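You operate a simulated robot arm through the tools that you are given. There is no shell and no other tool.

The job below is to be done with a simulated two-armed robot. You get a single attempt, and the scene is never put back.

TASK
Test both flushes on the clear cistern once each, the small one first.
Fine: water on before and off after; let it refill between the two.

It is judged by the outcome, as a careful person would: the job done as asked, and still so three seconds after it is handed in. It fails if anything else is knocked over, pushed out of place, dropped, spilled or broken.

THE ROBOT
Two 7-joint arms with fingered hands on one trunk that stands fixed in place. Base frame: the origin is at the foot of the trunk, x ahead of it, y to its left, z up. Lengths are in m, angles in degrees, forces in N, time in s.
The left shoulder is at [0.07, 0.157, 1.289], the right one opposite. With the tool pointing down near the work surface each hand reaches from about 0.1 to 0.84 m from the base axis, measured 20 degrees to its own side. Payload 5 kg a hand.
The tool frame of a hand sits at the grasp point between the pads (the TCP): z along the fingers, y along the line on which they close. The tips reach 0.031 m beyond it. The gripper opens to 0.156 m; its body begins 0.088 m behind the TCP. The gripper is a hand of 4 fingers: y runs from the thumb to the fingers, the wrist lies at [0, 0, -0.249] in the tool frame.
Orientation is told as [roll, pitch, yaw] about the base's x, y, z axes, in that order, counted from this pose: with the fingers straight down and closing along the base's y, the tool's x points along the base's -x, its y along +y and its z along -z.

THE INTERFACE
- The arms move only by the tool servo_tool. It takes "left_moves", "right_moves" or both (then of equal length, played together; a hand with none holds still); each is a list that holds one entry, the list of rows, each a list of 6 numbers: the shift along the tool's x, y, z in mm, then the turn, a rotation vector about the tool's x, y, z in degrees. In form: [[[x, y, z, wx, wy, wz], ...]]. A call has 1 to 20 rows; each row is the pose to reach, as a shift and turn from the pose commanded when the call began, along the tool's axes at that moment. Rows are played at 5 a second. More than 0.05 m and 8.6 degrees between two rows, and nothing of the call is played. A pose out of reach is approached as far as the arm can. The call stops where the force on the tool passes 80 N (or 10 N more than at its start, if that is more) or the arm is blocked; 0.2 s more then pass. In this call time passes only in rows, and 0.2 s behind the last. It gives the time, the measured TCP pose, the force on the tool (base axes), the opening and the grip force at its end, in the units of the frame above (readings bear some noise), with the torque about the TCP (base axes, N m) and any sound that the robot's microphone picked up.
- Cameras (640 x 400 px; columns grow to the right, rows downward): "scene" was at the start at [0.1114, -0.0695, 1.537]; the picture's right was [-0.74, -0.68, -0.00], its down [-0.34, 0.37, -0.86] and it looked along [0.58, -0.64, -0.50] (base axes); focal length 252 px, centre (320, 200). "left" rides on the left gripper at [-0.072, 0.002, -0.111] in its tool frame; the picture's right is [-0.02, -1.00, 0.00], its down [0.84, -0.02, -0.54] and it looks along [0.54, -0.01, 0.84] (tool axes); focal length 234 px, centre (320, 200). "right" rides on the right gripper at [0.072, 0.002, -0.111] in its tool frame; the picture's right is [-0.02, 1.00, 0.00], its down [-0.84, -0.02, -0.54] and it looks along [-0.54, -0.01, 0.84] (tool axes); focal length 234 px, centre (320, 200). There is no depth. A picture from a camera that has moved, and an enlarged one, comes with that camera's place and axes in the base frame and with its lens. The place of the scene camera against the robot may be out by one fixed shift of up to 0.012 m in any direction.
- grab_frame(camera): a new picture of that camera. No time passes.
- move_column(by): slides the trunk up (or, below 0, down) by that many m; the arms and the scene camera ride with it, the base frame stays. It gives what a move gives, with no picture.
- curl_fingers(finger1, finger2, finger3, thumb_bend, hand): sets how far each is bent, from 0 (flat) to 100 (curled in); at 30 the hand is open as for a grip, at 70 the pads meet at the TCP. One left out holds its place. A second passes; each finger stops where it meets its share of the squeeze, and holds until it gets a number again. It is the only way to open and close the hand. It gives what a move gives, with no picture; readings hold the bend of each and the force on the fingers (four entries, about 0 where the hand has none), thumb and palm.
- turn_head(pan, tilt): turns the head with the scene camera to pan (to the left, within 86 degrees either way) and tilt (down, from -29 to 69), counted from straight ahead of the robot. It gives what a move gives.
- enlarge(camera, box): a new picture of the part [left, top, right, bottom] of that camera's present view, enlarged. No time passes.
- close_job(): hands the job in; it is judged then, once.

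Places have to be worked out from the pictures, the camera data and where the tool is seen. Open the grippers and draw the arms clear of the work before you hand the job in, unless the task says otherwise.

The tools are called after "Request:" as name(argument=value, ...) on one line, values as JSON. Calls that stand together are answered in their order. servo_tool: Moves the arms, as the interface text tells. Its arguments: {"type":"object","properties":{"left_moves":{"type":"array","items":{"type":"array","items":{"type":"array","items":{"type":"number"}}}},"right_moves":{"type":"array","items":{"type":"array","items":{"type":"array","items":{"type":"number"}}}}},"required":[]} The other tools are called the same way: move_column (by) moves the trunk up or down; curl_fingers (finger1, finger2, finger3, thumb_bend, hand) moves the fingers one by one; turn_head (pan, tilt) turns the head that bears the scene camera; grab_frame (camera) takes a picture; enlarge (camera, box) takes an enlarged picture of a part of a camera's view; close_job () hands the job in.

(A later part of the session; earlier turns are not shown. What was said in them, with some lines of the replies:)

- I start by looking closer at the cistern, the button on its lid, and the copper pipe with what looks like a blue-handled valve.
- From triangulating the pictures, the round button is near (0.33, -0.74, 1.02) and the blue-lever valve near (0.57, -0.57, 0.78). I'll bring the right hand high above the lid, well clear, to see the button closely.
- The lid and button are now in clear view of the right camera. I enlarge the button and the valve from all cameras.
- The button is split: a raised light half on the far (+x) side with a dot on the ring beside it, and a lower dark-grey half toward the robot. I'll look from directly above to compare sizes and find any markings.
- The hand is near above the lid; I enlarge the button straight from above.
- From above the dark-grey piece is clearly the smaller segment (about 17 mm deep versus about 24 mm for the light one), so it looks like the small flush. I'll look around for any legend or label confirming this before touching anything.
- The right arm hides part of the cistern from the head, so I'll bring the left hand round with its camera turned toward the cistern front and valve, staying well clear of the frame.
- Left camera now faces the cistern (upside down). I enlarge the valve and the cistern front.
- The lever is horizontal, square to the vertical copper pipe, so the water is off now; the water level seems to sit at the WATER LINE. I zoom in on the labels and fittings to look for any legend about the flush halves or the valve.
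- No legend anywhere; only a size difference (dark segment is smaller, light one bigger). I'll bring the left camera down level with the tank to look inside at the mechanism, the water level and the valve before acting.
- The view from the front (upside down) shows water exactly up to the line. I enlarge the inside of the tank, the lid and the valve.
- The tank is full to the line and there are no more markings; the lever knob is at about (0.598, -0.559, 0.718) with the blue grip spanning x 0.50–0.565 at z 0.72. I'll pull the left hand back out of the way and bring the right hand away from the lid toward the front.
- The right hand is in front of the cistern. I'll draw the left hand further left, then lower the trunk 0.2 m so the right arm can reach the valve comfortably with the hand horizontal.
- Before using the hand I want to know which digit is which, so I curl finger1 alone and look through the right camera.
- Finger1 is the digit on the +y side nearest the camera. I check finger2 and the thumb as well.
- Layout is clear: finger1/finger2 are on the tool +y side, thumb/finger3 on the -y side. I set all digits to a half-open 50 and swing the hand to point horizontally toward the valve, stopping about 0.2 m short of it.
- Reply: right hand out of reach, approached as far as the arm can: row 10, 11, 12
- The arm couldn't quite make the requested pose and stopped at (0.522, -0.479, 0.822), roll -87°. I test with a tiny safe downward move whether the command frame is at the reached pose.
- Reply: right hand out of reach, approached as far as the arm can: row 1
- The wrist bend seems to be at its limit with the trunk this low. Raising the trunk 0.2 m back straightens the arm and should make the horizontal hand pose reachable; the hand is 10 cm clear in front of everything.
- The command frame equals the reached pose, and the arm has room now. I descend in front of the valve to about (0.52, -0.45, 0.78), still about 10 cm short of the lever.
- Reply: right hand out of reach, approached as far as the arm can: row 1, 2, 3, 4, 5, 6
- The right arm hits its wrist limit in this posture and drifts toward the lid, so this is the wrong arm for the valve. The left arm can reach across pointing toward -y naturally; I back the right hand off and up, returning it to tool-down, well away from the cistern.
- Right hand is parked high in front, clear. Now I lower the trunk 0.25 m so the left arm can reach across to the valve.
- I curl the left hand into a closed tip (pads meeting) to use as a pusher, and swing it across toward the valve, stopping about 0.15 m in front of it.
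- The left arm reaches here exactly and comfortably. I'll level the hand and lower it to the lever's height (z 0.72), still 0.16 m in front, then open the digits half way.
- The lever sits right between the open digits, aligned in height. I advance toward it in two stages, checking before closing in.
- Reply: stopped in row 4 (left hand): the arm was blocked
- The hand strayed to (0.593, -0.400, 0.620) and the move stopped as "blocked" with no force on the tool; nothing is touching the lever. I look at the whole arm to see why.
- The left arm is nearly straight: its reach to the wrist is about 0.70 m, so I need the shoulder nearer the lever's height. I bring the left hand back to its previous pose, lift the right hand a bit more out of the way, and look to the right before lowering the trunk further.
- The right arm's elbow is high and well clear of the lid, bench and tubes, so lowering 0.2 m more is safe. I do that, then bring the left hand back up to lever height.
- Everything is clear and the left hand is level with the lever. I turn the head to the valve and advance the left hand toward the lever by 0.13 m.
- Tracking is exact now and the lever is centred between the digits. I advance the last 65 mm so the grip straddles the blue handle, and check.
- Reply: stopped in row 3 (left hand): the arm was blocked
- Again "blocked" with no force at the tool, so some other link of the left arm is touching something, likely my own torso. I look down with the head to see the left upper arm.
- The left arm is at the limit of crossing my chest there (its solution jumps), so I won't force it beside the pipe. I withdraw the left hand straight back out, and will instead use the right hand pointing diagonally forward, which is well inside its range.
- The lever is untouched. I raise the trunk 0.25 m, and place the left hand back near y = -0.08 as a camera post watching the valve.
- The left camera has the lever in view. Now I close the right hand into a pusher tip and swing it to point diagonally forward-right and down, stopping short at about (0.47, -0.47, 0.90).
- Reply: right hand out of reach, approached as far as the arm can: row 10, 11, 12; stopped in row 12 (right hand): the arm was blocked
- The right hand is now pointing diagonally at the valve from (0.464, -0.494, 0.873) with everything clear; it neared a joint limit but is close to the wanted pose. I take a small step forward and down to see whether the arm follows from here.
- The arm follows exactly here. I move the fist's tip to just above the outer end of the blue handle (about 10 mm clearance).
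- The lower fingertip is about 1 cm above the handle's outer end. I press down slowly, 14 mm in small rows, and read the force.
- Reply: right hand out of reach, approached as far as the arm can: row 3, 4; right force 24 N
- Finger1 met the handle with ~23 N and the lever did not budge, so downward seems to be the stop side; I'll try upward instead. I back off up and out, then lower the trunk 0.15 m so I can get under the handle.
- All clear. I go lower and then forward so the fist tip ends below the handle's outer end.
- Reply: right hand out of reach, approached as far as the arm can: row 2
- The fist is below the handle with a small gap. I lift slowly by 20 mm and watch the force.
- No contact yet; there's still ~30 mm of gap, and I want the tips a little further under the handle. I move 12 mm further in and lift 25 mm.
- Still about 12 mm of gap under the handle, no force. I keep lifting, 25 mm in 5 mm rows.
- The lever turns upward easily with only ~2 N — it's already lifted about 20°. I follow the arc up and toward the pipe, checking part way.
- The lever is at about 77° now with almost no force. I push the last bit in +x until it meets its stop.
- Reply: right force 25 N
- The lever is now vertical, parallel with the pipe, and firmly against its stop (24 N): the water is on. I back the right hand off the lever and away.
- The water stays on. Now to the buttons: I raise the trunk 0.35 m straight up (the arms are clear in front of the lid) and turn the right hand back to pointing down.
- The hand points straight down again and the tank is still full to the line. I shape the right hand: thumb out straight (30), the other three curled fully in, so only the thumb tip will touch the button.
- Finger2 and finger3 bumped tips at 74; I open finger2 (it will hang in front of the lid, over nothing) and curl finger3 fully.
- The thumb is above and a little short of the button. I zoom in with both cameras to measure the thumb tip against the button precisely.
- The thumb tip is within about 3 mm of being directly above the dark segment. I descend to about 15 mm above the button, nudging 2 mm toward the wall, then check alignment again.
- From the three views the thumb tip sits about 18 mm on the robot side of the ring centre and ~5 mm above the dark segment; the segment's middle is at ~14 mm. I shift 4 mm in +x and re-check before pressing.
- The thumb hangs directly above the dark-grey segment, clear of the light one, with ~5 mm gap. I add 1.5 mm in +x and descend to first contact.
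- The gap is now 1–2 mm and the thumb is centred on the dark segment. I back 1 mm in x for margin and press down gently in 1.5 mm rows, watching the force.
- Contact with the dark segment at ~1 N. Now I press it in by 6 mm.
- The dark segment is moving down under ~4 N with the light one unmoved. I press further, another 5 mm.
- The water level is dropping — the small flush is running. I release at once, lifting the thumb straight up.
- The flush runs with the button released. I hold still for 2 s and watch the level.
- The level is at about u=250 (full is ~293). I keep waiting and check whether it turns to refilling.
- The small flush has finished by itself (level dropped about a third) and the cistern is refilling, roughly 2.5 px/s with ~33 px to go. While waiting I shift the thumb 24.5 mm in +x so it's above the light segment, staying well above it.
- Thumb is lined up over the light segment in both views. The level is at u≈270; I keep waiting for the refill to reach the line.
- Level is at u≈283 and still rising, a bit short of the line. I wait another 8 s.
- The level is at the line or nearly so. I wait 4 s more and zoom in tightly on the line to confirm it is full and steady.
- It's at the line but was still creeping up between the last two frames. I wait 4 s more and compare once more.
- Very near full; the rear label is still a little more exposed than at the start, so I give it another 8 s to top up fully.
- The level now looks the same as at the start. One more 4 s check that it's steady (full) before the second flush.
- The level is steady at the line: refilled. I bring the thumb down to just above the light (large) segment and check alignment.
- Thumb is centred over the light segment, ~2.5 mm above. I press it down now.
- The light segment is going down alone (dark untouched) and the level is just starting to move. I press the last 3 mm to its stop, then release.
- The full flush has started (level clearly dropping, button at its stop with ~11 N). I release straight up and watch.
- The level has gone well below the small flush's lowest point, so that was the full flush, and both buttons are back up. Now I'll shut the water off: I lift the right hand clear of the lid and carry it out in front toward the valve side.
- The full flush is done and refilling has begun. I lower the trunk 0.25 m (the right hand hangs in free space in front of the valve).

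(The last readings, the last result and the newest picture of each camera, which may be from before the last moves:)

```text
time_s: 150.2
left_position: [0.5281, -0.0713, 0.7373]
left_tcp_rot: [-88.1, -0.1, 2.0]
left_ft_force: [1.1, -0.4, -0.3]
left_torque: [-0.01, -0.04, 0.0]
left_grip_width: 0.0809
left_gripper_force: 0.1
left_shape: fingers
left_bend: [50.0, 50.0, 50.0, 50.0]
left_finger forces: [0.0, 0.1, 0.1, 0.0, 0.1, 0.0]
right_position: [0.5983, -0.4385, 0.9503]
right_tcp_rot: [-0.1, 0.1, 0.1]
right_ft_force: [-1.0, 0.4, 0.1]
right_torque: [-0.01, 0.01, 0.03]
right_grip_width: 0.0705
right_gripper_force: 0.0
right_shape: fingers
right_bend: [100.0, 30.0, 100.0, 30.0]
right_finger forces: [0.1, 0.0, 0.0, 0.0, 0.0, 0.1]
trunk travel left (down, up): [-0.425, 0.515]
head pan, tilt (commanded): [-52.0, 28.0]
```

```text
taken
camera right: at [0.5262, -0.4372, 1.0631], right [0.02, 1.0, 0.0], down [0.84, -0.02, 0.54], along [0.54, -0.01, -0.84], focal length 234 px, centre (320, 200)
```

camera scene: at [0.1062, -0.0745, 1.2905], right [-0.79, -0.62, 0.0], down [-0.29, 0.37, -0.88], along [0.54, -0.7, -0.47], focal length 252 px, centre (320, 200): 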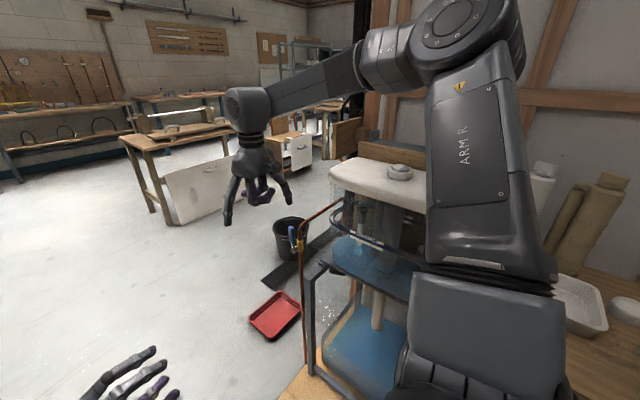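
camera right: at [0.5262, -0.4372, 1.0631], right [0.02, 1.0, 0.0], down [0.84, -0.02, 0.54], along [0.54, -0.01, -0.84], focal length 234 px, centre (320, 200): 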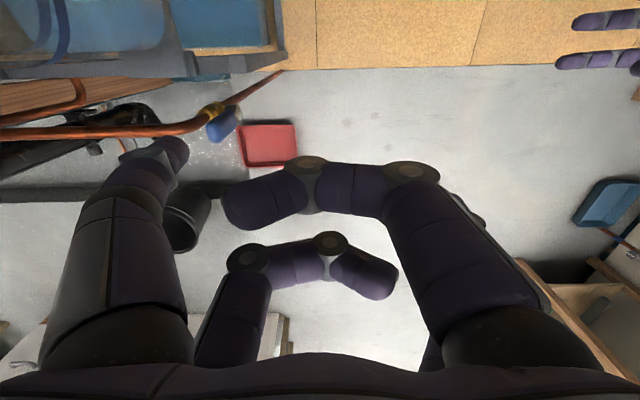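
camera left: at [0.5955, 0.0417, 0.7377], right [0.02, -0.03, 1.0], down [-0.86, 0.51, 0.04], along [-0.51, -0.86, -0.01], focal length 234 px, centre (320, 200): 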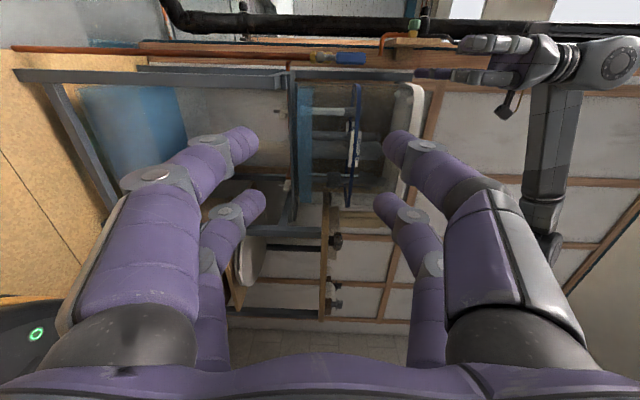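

The lever's blue end is visible below with the thumb nearby. I move the thumb to the far (+x) side of the upright lever, still above its top.

Request:
servo_tool(right_moves=[[[-25, -8, 10, 0, 0, 0], [-50, -16, 30, 0, 0, 0], [-61, -25, 50, 0, 0, 0], [-61, -25, 70, 0, 0, 0]]])

Request:
enlarge(camera="left", box=[290, 20, 490, 160])

Request:
enlarge(camera="scene", box=[210, 130, 350, 280])

Request:
grab_frame(camera="right")

```text
time_s: 151.2
left_position: [0.5284, -0.0712, 0.7351]
left_tcp_rot: [-88.1, 0.0, 2.1]
left_ft_force: [-0.1, 0.0, -0.2]
left_torque: [0.02, -0.02, -0.06]
left_grip_width: 0.081
left_gripper_force: 0.1
left_shape: fingers
left_bend: [50.0, 50.0, 50.0, 50.0]
left_finger forces: [0.0, 0.1, 0.1, 0.1, 0.0, 0.1]
right_position: [0.661, -0.4635, 0.8796]
right_tcp_rot: [0.1, 0.0, 0.0]
right_ft_force: [-0.2, 0.5, 0.4]
right_torque: [-0.02, 0.05, 0.05]
right_grip_width: 0.0704
right_gripper_force: 0.1
right_shape: fingers
right_bend: [100.0, 30.0, 100.0, 30.0]
right_finger forces: [0.0, 0.1, 0.1, 0.0, 0.0, 0.1]
trunk travel left (down, up): [-0.425, 0.515]
head pan, tilt (commanded): [-52.0, 28.0]
```

```text
2.86 times, centred on (390, 90) of left
camera zoom: at [0.5958, 0.0415, 0.7374], right [0.03, -0.03, 1.0], down [-0.86, 0.51, 0.04], along [-0.51, -0.86, -0.01], focal length 669 px, centre (120, 514)
```

zoom: 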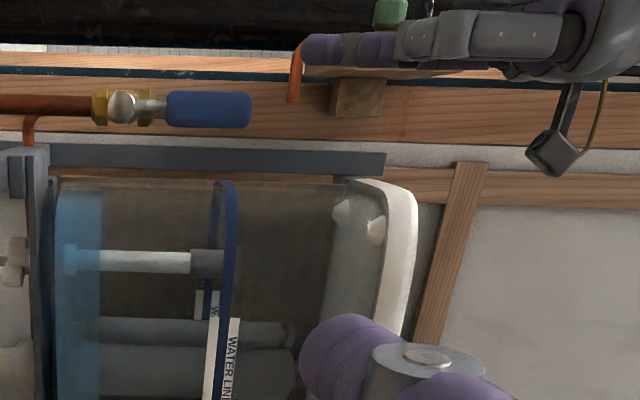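

```text
2.67 times, centred on (280, 205) of scene
camera zoom: at [0.1067, -0.0746, 1.2904], right [-0.79, -0.62, 0.0], down [-0.29, 0.37, -0.88], along [0.54, -0.7, -0.47], focal length 673 px, centre (427, 187)
```

zoom: 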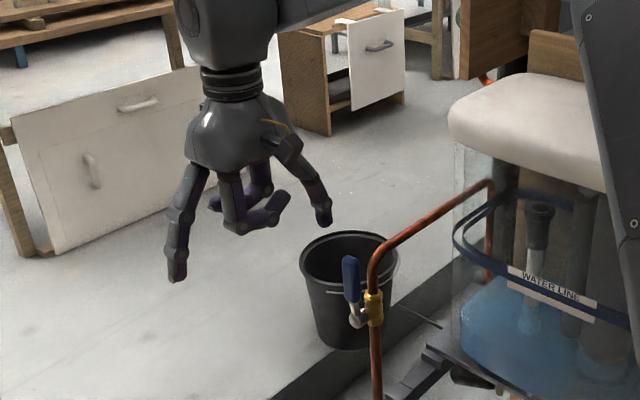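

```text
taken
camera right: at [0.5886, -0.4615, 0.9923], right [0.02, 1.0, 0.0], down [0.84, -0.02, 0.54], along [0.54, -0.01, -0.84], focal length 234 px, centre (320, 200)
```

right: 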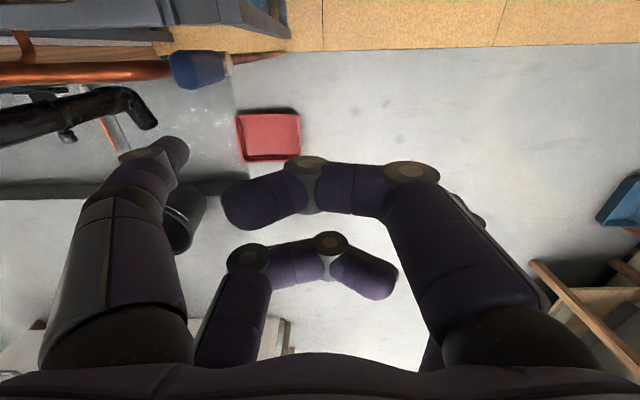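

Both views match my model: the thumb is ~17 mm beyond the lever on the +x side, in the lever's plane. I lower it alongside the upright handle.

Request:
servo_tool(right_moves=[[[0, 0, 30, 0, 0, 0], [0, 0, 60, 0, 0, 0], [0, 0, 92, 0, 0, 0]]])

Request:
enlarge(camera="left", box=[290, 20, 490, 160])

Request:
enlarge(camera="scene", box=[210, 130, 350, 280])

```text
time_s: 152.1
left_position: [0.5276, -0.0722, 0.7353]
left_tcp_rot: [-88.1, 0.1, 2.0]
left_ft_force: [0.2, -0.4, -0.5]
left_torque: [0.01, -0.01, 0.0]
left_grip_width: 0.0809
left_gripper_force: 0.0
left_shape: fingers
left_bend: [50.0, 50.0, 50.0, 50.0]
left_finger forces: [0.0, 0.0, 0.0, 0.0, 0.1, 0.0]
right_position: [0.6598, -0.4632, 0.7867]
right_tcp_rot: [-0.1, 0.0, 0.0]
right_ft_force: [0.1, -0.6, -0.4]
right_torque: [-0.01, 0.01, -0.04]
right_grip_width: 0.0702
right_gripper_force: 0.0
right_shape: fingers
right_bend: [100.0, 30.0, 100.0, 30.0]
right_finger forces: [0.0, 0.0, 0.1, 0.0, 0.0, 0.0]
trunk travel left (down, up): [-0.425, 0.515]
head pan, tilt (commanded): [-52.0, 28.0]
```

```text
2.86 times, centred on (390, 90) of left
camera zoom: at [0.5961, 0.0413, 0.7371], right [0.03, -0.03, 1.0], down [-0.86, 0.51, 0.04], along [-0.51, -0.86, -0.01], focal length 669 px, centre (120, 514)
```

zoom: 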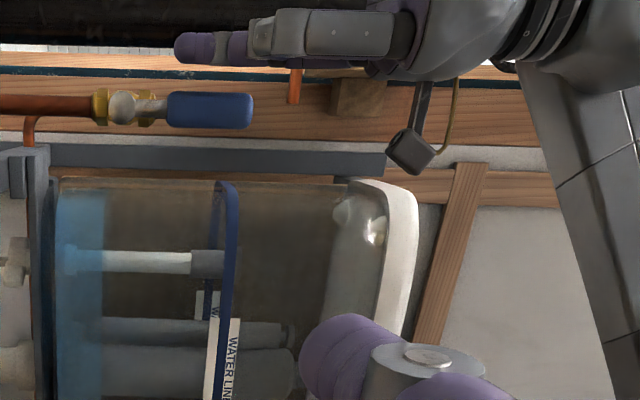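

```text
2.67 times, centred on (280, 205) of scene
camera zoom: at [0.1073, -0.0751, 1.2904], right [-0.79, -0.62, 0.0], down [-0.29, 0.37, -0.88], along [0.54, -0.7, -0.47], focal length 673 px, centre (427, 187)
```

zoom: 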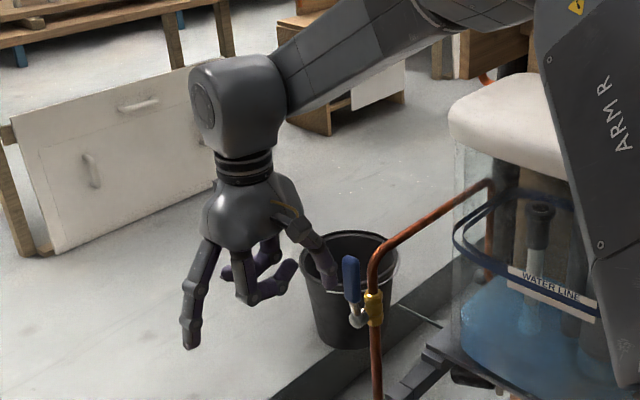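

The thumb is beside the handle. I now draw it toward -x along the lever's arc, half way first.

Request:
servo_tool(right_moves=[[[9, 0, -2, 0, 0, 0], [16.2, 0, -4.5, 0, 0, 0], [25, 0, -6.5, 0, 0, 0], [33.8, 0, -8.8, 0, 0, 0], [43, 0, -9.5, 0, 0, 0], [51.7, 0, -9.7, 0, 0, 0], [60.5, 0, -7.5, 0, 0, 0], [68.7, 0, -5, 0, 0, 0]]])

Request:
enlarge(camera="left", box=[290, 20, 490, 160])

Request:
enlarge(camera="scene", box=[210, 130, 350, 280])

```text
time_s: 153.8
left_position: [0.5272, -0.0711, 0.7359]
left_tcp_rot: [-88.1, 0.1, 2.1]
left_ft_force: [0.6, 0.5, -0.4]
left_torque: [0.0, -0.02, -0.01]
left_grip_width: 0.0809
left_gripper_force: 0.0
left_shape: fingers
left_bend: [50.0, 50.0, 50.0, 50.0]
left_finger forces: [0.0, 0.0, 0.0, 0.0, 0.0, 0.0]
right_position: [0.5906, -0.4626, 0.794]
right_tcp_rot: [0.0, 0.0, 0.1]
right_ft_force: [-0.7, -0.3, 0.1]
right_torque: [-0.02, 0.01, -0.01]
right_grip_width: 0.0701
right_gripper_force: 0.0
right_shape: fingers
right_bend: [100.0, 30.0, 100.0, 30.0]
right_finger forces: [0.0, 0.1, 0.0, 0.0, 0.1, 0.1]
trunk travel left (down, up): [-0.425, 0.515]
head pan, tilt (commanded): [-52.0, 28.0]
```

```text
2.86 times, centred on (390, 90) of left
camera zoom: at [0.5955, 0.0416, 0.7377], right [0.02, -0.03, 1.0], down [-0.86, 0.51, 0.04], along [-0.51, -0.86, -0.01], focal length 669 px, centre (120, 514)
```

zoom: 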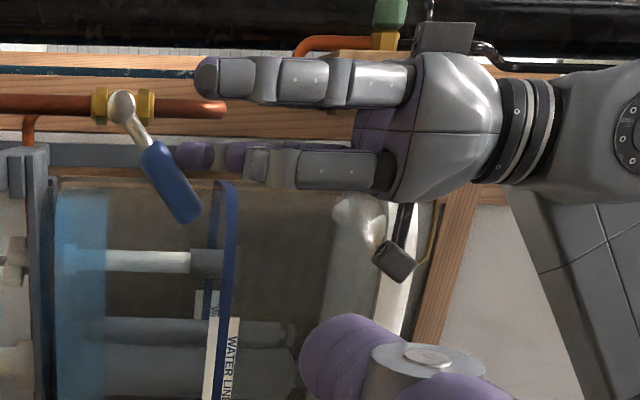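

```text
2.67 times, centred on (280, 205) of scene
camera zoom: at [0.1061, -0.0745, 1.2905], right [-0.79, -0.62, 0.0], down [-0.29, 0.37, -0.88], along [0.54, -0.7, -0.47], focal length 673 px, centre (427, 187)
```

zoom: 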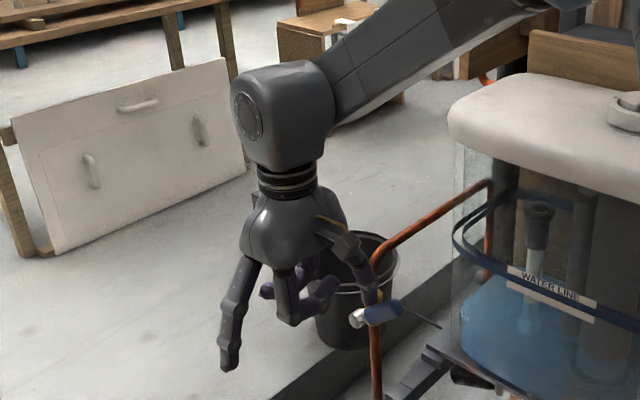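

The lever is already down to about 30°. I follow it the rest of the way, pressing it down to horizontal.

Request:
servo_tool(right_moves=[[[7, 0, 5, 0, 0, 0], [14.2, 0, 11.3, 0, 0, 0], [20, 0, 18, 0, 0, 0], [26.1, 0, 24.8, 0, 0, 0], [30, 0, 32.5, 0, 0, 0], [33, 0, 38, 0, 0, 0], [34, 0, 41, 0, 0, 0]]])

Request:
enlarge(camera="left", box=[290, 20, 490, 160])

Request:
enlarge(camera="scene", box=[210, 130, 350, 280])

```text
time_s: 155.4
left_position: [0.5264, -0.069, 0.7376]
left_tcp_rot: [-88.3, -0.1, 2.2]
left_ft_force: [0.4, -1.1, 0.3]
left_torque: [-0.03, -0.03, -0.04]
left_grip_width: 0.081
left_gripper_force: 0.0
left_shape: fingers
left_bend: [50.0, 50.0, 50.0, 50.0]
left_finger forces: [0.0, 0.1, 0.0, 0.1, 0.0, 0.0]
right_position: [0.5584, -0.462, 0.7565]
right_tcp_rot: [-0.2, -0.5, 0.2]
right_ft_force: [5.6, 7.4, 29.1]
right_torque: [-2.45, 0.44, 0.33]
right_grip_width: 0.0718
right_gripper_force: 14.3
right_shape: fingers
right_bend: [100.0, 30.0, 100.0, 27.0]
right_finger forces: [0.0, 0.0, 0.0, 0.1, 28.9, 0.0]
trunk travel left (down, up): [-0.425, 0.515]
head pan, tilt (commanded): [-52.0, 28.0]
```

```text
2.86 times, centred on (390, 90) of left
camera zoom: at [0.5944, 0.0442, 0.739], right [0.02, -0.03, 1.0], down [-0.86, 0.51, 0.03], along [-0.51, -0.86, -0.01], focal length 669 px, centre (120, 514)
```

zoom: 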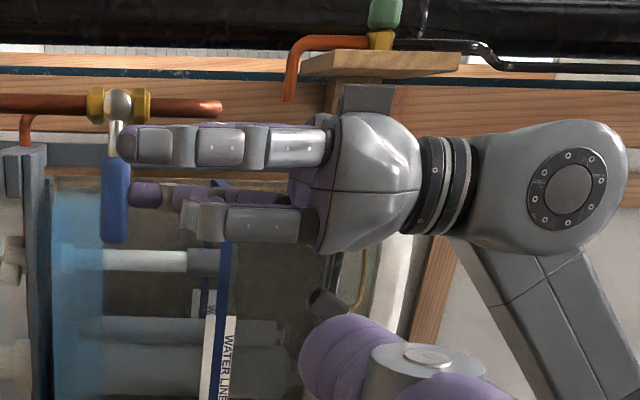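

```text
2.67 times, centred on (280, 205) of scene
camera zoom: at [0.1043, -0.0707, 1.2913], right [-0.79, -0.62, 0.0], down [-0.29, 0.37, -0.88], along [0.55, -0.7, -0.47], focal length 673 px, centre (427, 187)
```

zoom: 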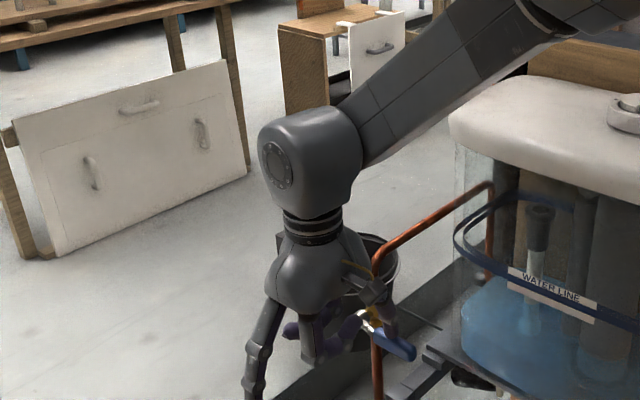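

The lever is horizontal again and hard against its closed stop (29 N): water is off. I lift the thumb off it and move up and away, then check the lever.

Request:
servo_tool(right_moves=[[[0, 0, -15, 0, 0, 0], [0, 0, -45, 0, 0, 0], [0, 15, -85, 0, 0, 0], [0, 40, -125, 0, 0, 0], [20, 70, -160, 0, 0, 0], [40, 90, -200, 0, 0, 0]]])

Request:
enlarge(camera="left", box=[270, 20, 470, 180])

Request:
enlarge(camera="scene", box=[230, 180, 370, 320])

```text
refused: row 5 steps farther than a row can; nothing moved
```

```text
2.50 times, centred on (370, 100) of left
camera zoom: at [0.5944, 0.0442, 0.739], right [0.02, -0.03, 1.0], down [-0.86, 0.51, 0.03], along [-0.51, -0.86, -0.01], focal length 585 px, centre (195, 450)
```

zoom: 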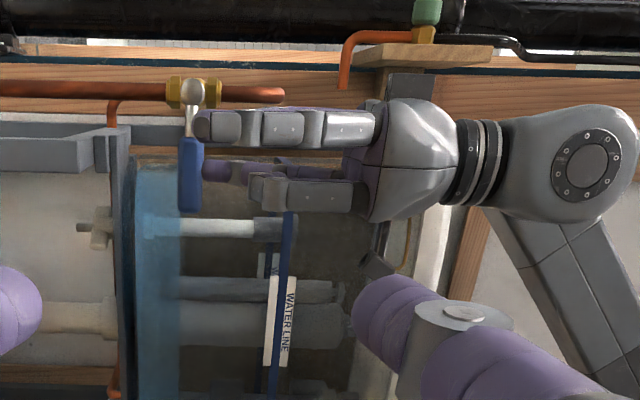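

```text
2.86 times, centred on (300, 250) of scene
camera zoom: at [0.1043, -0.0707, 1.2913], right [-0.79, -0.62, 0.0], down [-0.29, 0.37, -0.88], along [0.55, -0.7, -0.47], focal length 721 px, centre (377, 57)
```

zoom: 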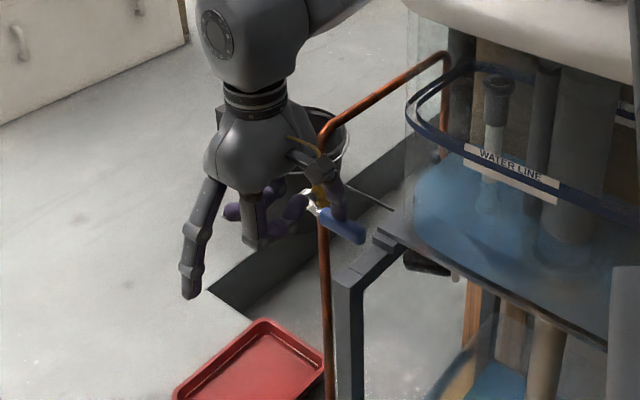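

One row was a touch too long, so nothing moved; I resend the lift-off with smaller steps.

Request:
servo_tool(right_moves=[[[0, 0, -15, 0, 0, 0], [0, 0, -45, 0, 0, 0], [0, 10, -80, 0, 0, 0], [0, 30, -115, 0, 0, 0], [10, 55, -145, 0, 0, 0], [20, 75, -175, 0, 0, 0], [30, 90, -205, 0, 0, 0]]])

Request:
enlarge(camera="left", box=[270, 20, 470, 180])

Request:
enlarge(camera="scene", box=[230, 180, 370, 320])

```text
time_s: 157.1
left_position: [0.5272, -0.0715, 0.7375]
left_tcp_rot: [-88.1, -0.1, 2.0]
left_ft_force: [-0.1, -0.9, 0.3]
left_torque: [0.0, -0.03, 0.02]
left_grip_width: 0.0807
left_gripper_force: 0.0
left_shape: fingers
left_bend: [50.0, 50.0, 50.0, 50.0]
left_finger forces: [0.0, 0.0, 0.0, 0.0, 0.0, 0.0]
right_position: [0.5294, -0.3741, 0.9575]
right_tcp_rot: [0.0, 0.0, 0.0]
right_ft_force: [-0.9, 0.0, -0.1]
right_torque: [-0.03, 0.0, -0.01]
right_grip_width: 0.0704
right_gripper_force: 0.0
right_shape: fingers
right_bend: [100.0, 30.0, 100.0, 30.0]
right_finger forces: [0.0, 0.0, 0.0, 0.0, 0.0, 0.0]
trunk travel left (down, up): [-0.425, 0.515]
head pan, tilt (commanded): [-52.0, 28.0]
```

```text
2.50 times, centred on (370, 100) of left
camera zoom: at [0.595, 0.0421, 0.7381], right [0.02, -0.03, 1.0], down [-0.86, 0.51, 0.04], along [-0.51, -0.86, -0.01], focal length 585 px, centre (195, 450)
```

zoom: 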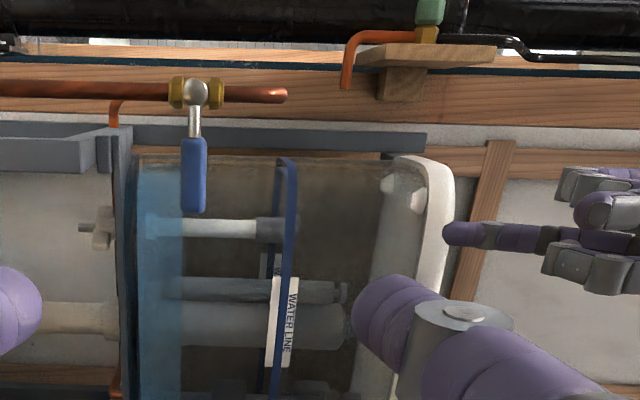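

```text
2.86 times, centred on (300, 250) of scene
camera zoom: at [0.1053, -0.0737, 1.2906], right [-0.79, -0.62, 0.0], down [-0.29, 0.37, -0.88], along [0.54, -0.7, -0.47], focal length 721 px, centre (377, 57)
```

zoom: 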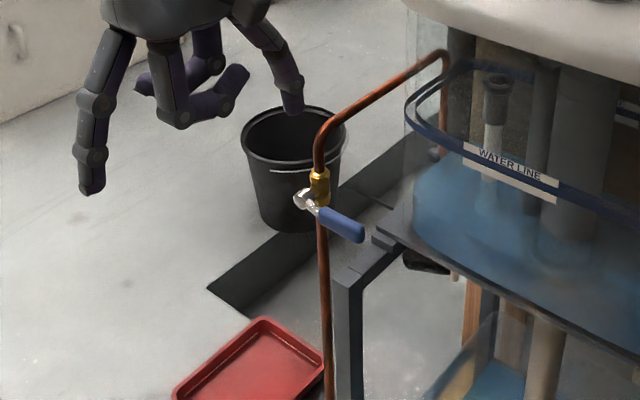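

The lever is back exactly as at the start. I open both hands and wait a few seconds to confirm the level no longer rises.

Request:
curl_fingers(hand="right", finger1=30, finger2=30, finger3=30, thumb_bend=30)

Request:
curl_fingers(hand="left", finger1=30, finger2=30, finger3=30, thumb_bend=30)

Request:
servo_tool(right_moves=[[[0, 0, 0, 0, 0, 0], [0, 0, 0, 0, 0, 0], [0, 0, 0, 0, 0, 0], [0, 0, 0, 0, 0, 0], [0, 0, 0, 0, 0, 0], [0, 0, 0, 0, 0, 0], [0, 0, 0, 0, 0, 0], [0, 0, 0, 0, 0, 0], [0, 0, 0, 0, 0, 0], [0, 0, 0, 0, 0, 0], [0, 0, 0, 0, 0, 0], [0, 0, 0, 0, 0, 0], [0, 0, 0, 0, 0, 0], [0, 0, 0, 0, 0, 0], [0, 0, 0, 0, 0, 0], [0, 0, 0, 0, 0, 0], [0, 0, 0, 0, 0, 0], [0, 0, 0, 0, 0, 0], [0, 0, 0, 0, 0, 0], [0, 0, 0, 0, 0, 0]]])

Request:
enlarge(camera="left", box=[270, 20, 470, 180])

Request:
enlarge(camera="scene", box=[230, 180, 370, 320])

```text
time_s: 158.1
left_position: [0.5283, -0.0709, 0.7363]
left_tcp_rot: [-88.1, 0.0, 2.1]
left_ft_force: [-0.4, 0.7, 0.7]
left_torque: [0.02, 0.01, -0.01]
left_grip_width: 0.0808
left_gripper_force: 0.0
left_shape: fingers
left_bend: [50.0, 50.0, 50.0, 50.0]
left_finger forces: [0.0, 0.0, 0.0, 0.0, 0.0, 0.0]
right_position: [0.5301, -0.3757, 0.9572]
right_tcp_rot: [-0.1, -0.1, 0.1]
right_ft_force: [-0.8, 0.3, 0.9]
right_torque: [-0.02, -0.01, 0.02]
right_grip_width: 0.16
right_gripper_force: 0.1
right_shape: fingers
right_bend: [30.0, 30.0, 30.0, 30.0]
right_finger forces: [0.0, 0.1, 0.0, 0.0, 0.0, 0.0]
trunk travel left (down, up): [-0.425, 0.515]
head pan, tilt (commanded): [-52.0, 28.0]
```

```text
time_s: 159.1
left_position: [0.5277, -0.0716, 0.7359]
left_tcp_rot: [-88.1, -0.1, 2.0]
left_ft_force: [-0.1, 0.1, 1.5]
left_torque: [-0.01, 0.0, -0.01]
left_grip_width: 0.1596
left_gripper_force: 0.2
left_shape: fingers
left_bend: [30.0, 30.0, 30.0, 30.0]
left_finger forces: [0.0, 0.1, 0.1, 0.1, 0.0, 0.0]
right_position: [0.5292, -0.3749, 0.9566]
right_tcp_rot: [-0.1, 0.0, 0.1]
right_ft_force: [-0.9, -0.3, -0.4]
right_torque: [-0.02, -0.01, 0.0]
right_grip_width: 0.1598
right_gripper_force: 0.1
right_shape: fingers
right_bend: [30.0, 30.0, 30.0, 30.0]
right_finger forces: [0.0, 0.1, 0.0, 0.0, 0.0, 0.0]
trunk travel left (down, up): [-0.425, 0.515]
head pan, tilt (commanded): [-52.0, 28.0]
```

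```text
time_s: 163.2
left_position: [0.5282, -0.0714, 0.7359]
left_tcp_rot: [-88.1, 0.0, 2.0]
left_ft_force: [-0.2, 0.1, 0.0]
left_torque: [0.0, 0.0, 0.03]
left_grip_width: 0.1594
left_gripper_force: 0.1
left_shape: fingers
left_bend: [30.0, 30.0, 30.0, 30.0]
left_finger forces: [0.1, 0.1, 0.0, 0.0, 0.0, 0.0]
right_position: [0.5295, -0.3754, 0.9574]
right_tcp_rot: [0.0, 0.0, 0.1]
right_ft_force: [0.2, 0.2, 0.1]
right_torque: [0.02, 0.0, 0.02]
right_grip_width: 0.1601
right_gripper_force: 0.0
right_shape: fingers
right_bend: [30.0, 30.0, 30.0, 30.0]
right_finger forces: [0.1, 0.0, 0.0, 0.0, 0.0, 0.0]
trunk travel left (down, up): [-0.425, 0.515]
head pan, tilt (commanded): [-52.0, 28.0]
```

```text
2.50 times, centred on (370, 100) of left
camera zoom: at [0.5956, 0.0417, 0.7376], right [0.03, -0.03, 1.0], down [-0.86, 0.51, 0.04], along [-0.51, -0.86, -0.01], focal length 585 px, centre (195, 450)
```

zoom: 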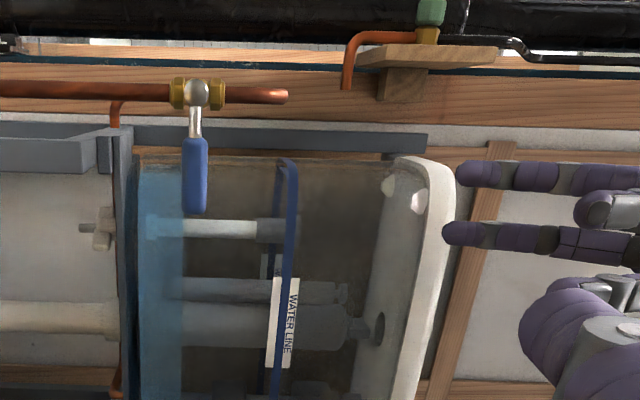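

```text
2.86 times, centred on (300, 250) of scene
camera zoom: at [0.1063, -0.0744, 1.2905], right [-0.79, -0.62, 0.0], down [-0.29, 0.37, -0.88], along [0.54, -0.7, -0.47], focal length 721 px, centre (377, 57)
```

zoom: 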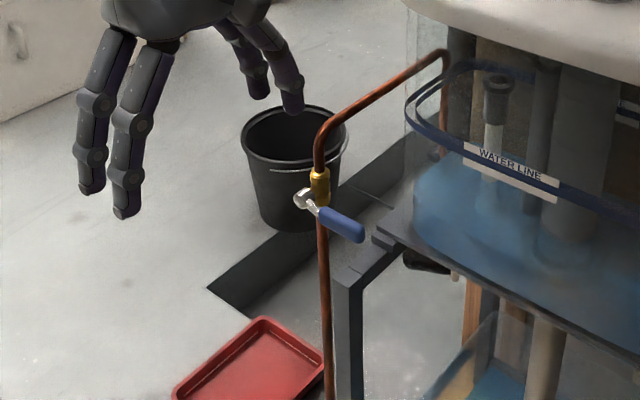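

The level holds at the same mark six seconds later: the water is truly off. I raise the trunk to its first height and draw both arms further clear.

Request:
move_column(by=0.25)

Request:
servo_tool(left_moves=[[[0, 0, -40, 0, 0, 0], [0, 0, -80, 0, 0, 0], [0, 0, -120, 0, 0, 0], [0, 0, -160, 0, 0, 0]]], right_moves=[[[15, 0, -35, 0, 0, 0], [30, 0, -70, 0, 0, 0], [45, 0, -105, 0, 0, 0], [60, 0, -140, 0, 0, 0]]])

Request:
grab_frame(camera="scene")

Request:
enlarge(camera="scene", box=[220, 180, 480, 400])

Request:
grab_frame(camera="left")

```text
time_s: 165.8
left_position: [0.5287, -0.0714, 0.9867]
left_tcp_rot: [-88.1, 0.0, 2.0]
left_ft_force: [-1.2, -0.3, -0.3]
left_torque: [0.0, 0.03, 0.0]
left_grip_width: 0.1597
left_gripper_force: 0.1
left_shape: fingers
left_bend: [30.0, 30.0, 30.0, 30.0]
left_finger forces: [0.0, 0.1, 0.0, 0.0, 0.1, 0.0]
right_position: [0.5293, -0.3757, 1.2071]
right_tcp_rot: [0.1, 0.0, 0.1]
right_ft_force: [0.4, 0.3, -0.1]
right_torque: [-0.02, -0.02, 0.01]
right_grip_width: 0.1601
right_gripper_force: 0.0
right_shape: fingers
right_bend: [30.0, 30.0, 30.0, 30.0]
right_finger forces: [0.0, 0.1, 0.1, 0.0, 0.1, 0.1]
trunk travel left (down, up): [-0.675, 0.265]
head pan, tilt (commanded): [-52.0, 28.0]
```

```text
time_s: 166.8
left_position: [0.5206, 0.0896, 0.9906]
left_tcp_rot: [-88.2, -0.2, 2.0]
left_ft_force: [0.7, -0.5, 0.3]
left_torque: [0.01, 0.01, 0.06]
left_grip_width: 0.1598
left_gripper_force: 0.1
left_shape: fingers
left_bend: [30.0, 30.0, 30.0, 30.0]
left_finger forces: [0.0, 0.0, 0.1, 0.0, 0.0, 0.0]
right_position: [0.4677, -0.372, 1.3494]
right_tcp_rot: [-0.1, 0.0, 0.1]
right_ft_force: [-1.1, 0.1, -0.4]
right_torque: [-0.05, -0.03, 0.04]
right_grip_width: 0.16
right_gripper_force: 0.1
right_shape: fingers
right_bend: [30.0, 30.0, 30.0, 30.0]
right_finger forces: [0.1, 0.1, 0.0, 0.1, 0.0, 0.0]
trunk travel left (down, up): [-0.675, 0.265]
head pan, tilt (commanded): [-52.0, 28.0]
```

```text
taken
camera scene: at [0.1038, -0.0721, 1.5407], right [-0.79, -0.62, 0.0], down [-0.29, 0.37, -0.88], along [0.54, -0.7, -0.47], focal length 252 px, centre (320, 200)
```

scene: 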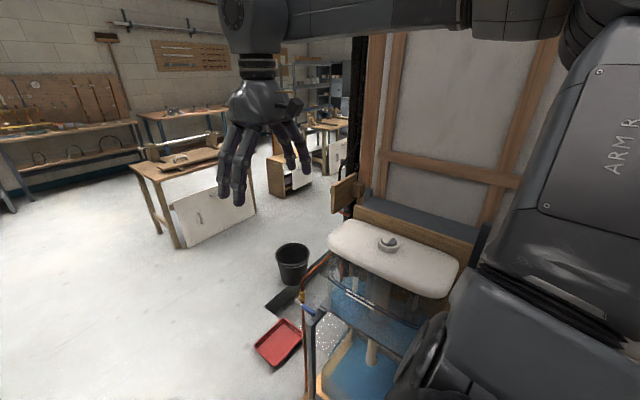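

```text
1.82 times, centred on (350, 290) of scene
camera zoom: at [0.1038, -0.0721, 1.5407], right [-0.79, -0.62, 0.0], down [-0.29, 0.37, -0.88], along [0.54, -0.7, -0.47], focal length 459 px, centre (266, 36)
```

zoom: 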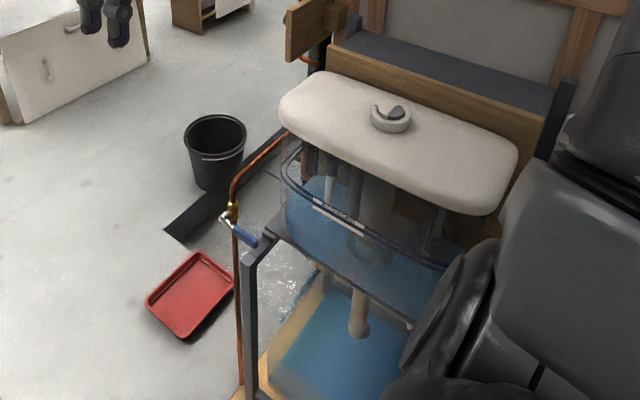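

```text
taken
camera left: at [0.5882, 0.2031, 0.991], right [0.02, -0.03, 1.0], down [-0.86, 0.51, 0.04], along [-0.51, -0.86, -0.01], focal length 234 px, centre (320, 200)
```

left: 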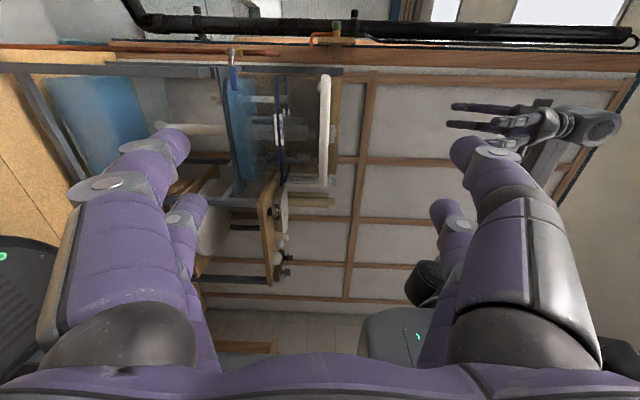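

Both flushes were tested in order (small, then full, with a full refill between). The valve lever is back at closed, the level is steady, lid, bucket and tray are where they were, and both open hands are well clear. I hand the job in.

Request:
close_job()

```text
The job is handed in.
```

Both flushes on the clear cistern were tested once each, the small one first, and both worked.

- **Water on:** I turned the blue lever up, in line with the pipe, to its stop. The cistern was already full to its WATER LINE.
- **Small flush:** I pressed the dark-grey segment. Neither half has a symbol, so I took the smaller segment to be the small flush. The water dropped about a third of the tank depth, then the flush stopped by itself.
- **Refill:** I waited until the water was back at the line and had stopped rising, about 45 seconds.
- **Full flush:** I pressed the larger, light segment. The water dropped well below where the small flush had stopped.
- **Water off:** I turned the lever back to its closed stop. The level stayed the same over a six-second check.

The cistern is now only partly filled, because I shut the water off soon after the second flush. When I first looked for the lever's opening direction I pushed it down against its closed stop with about 23 N; it did not move and later turned freely.

Both hands are open and drawn clear, and I saw nothing knocked over or spilled.
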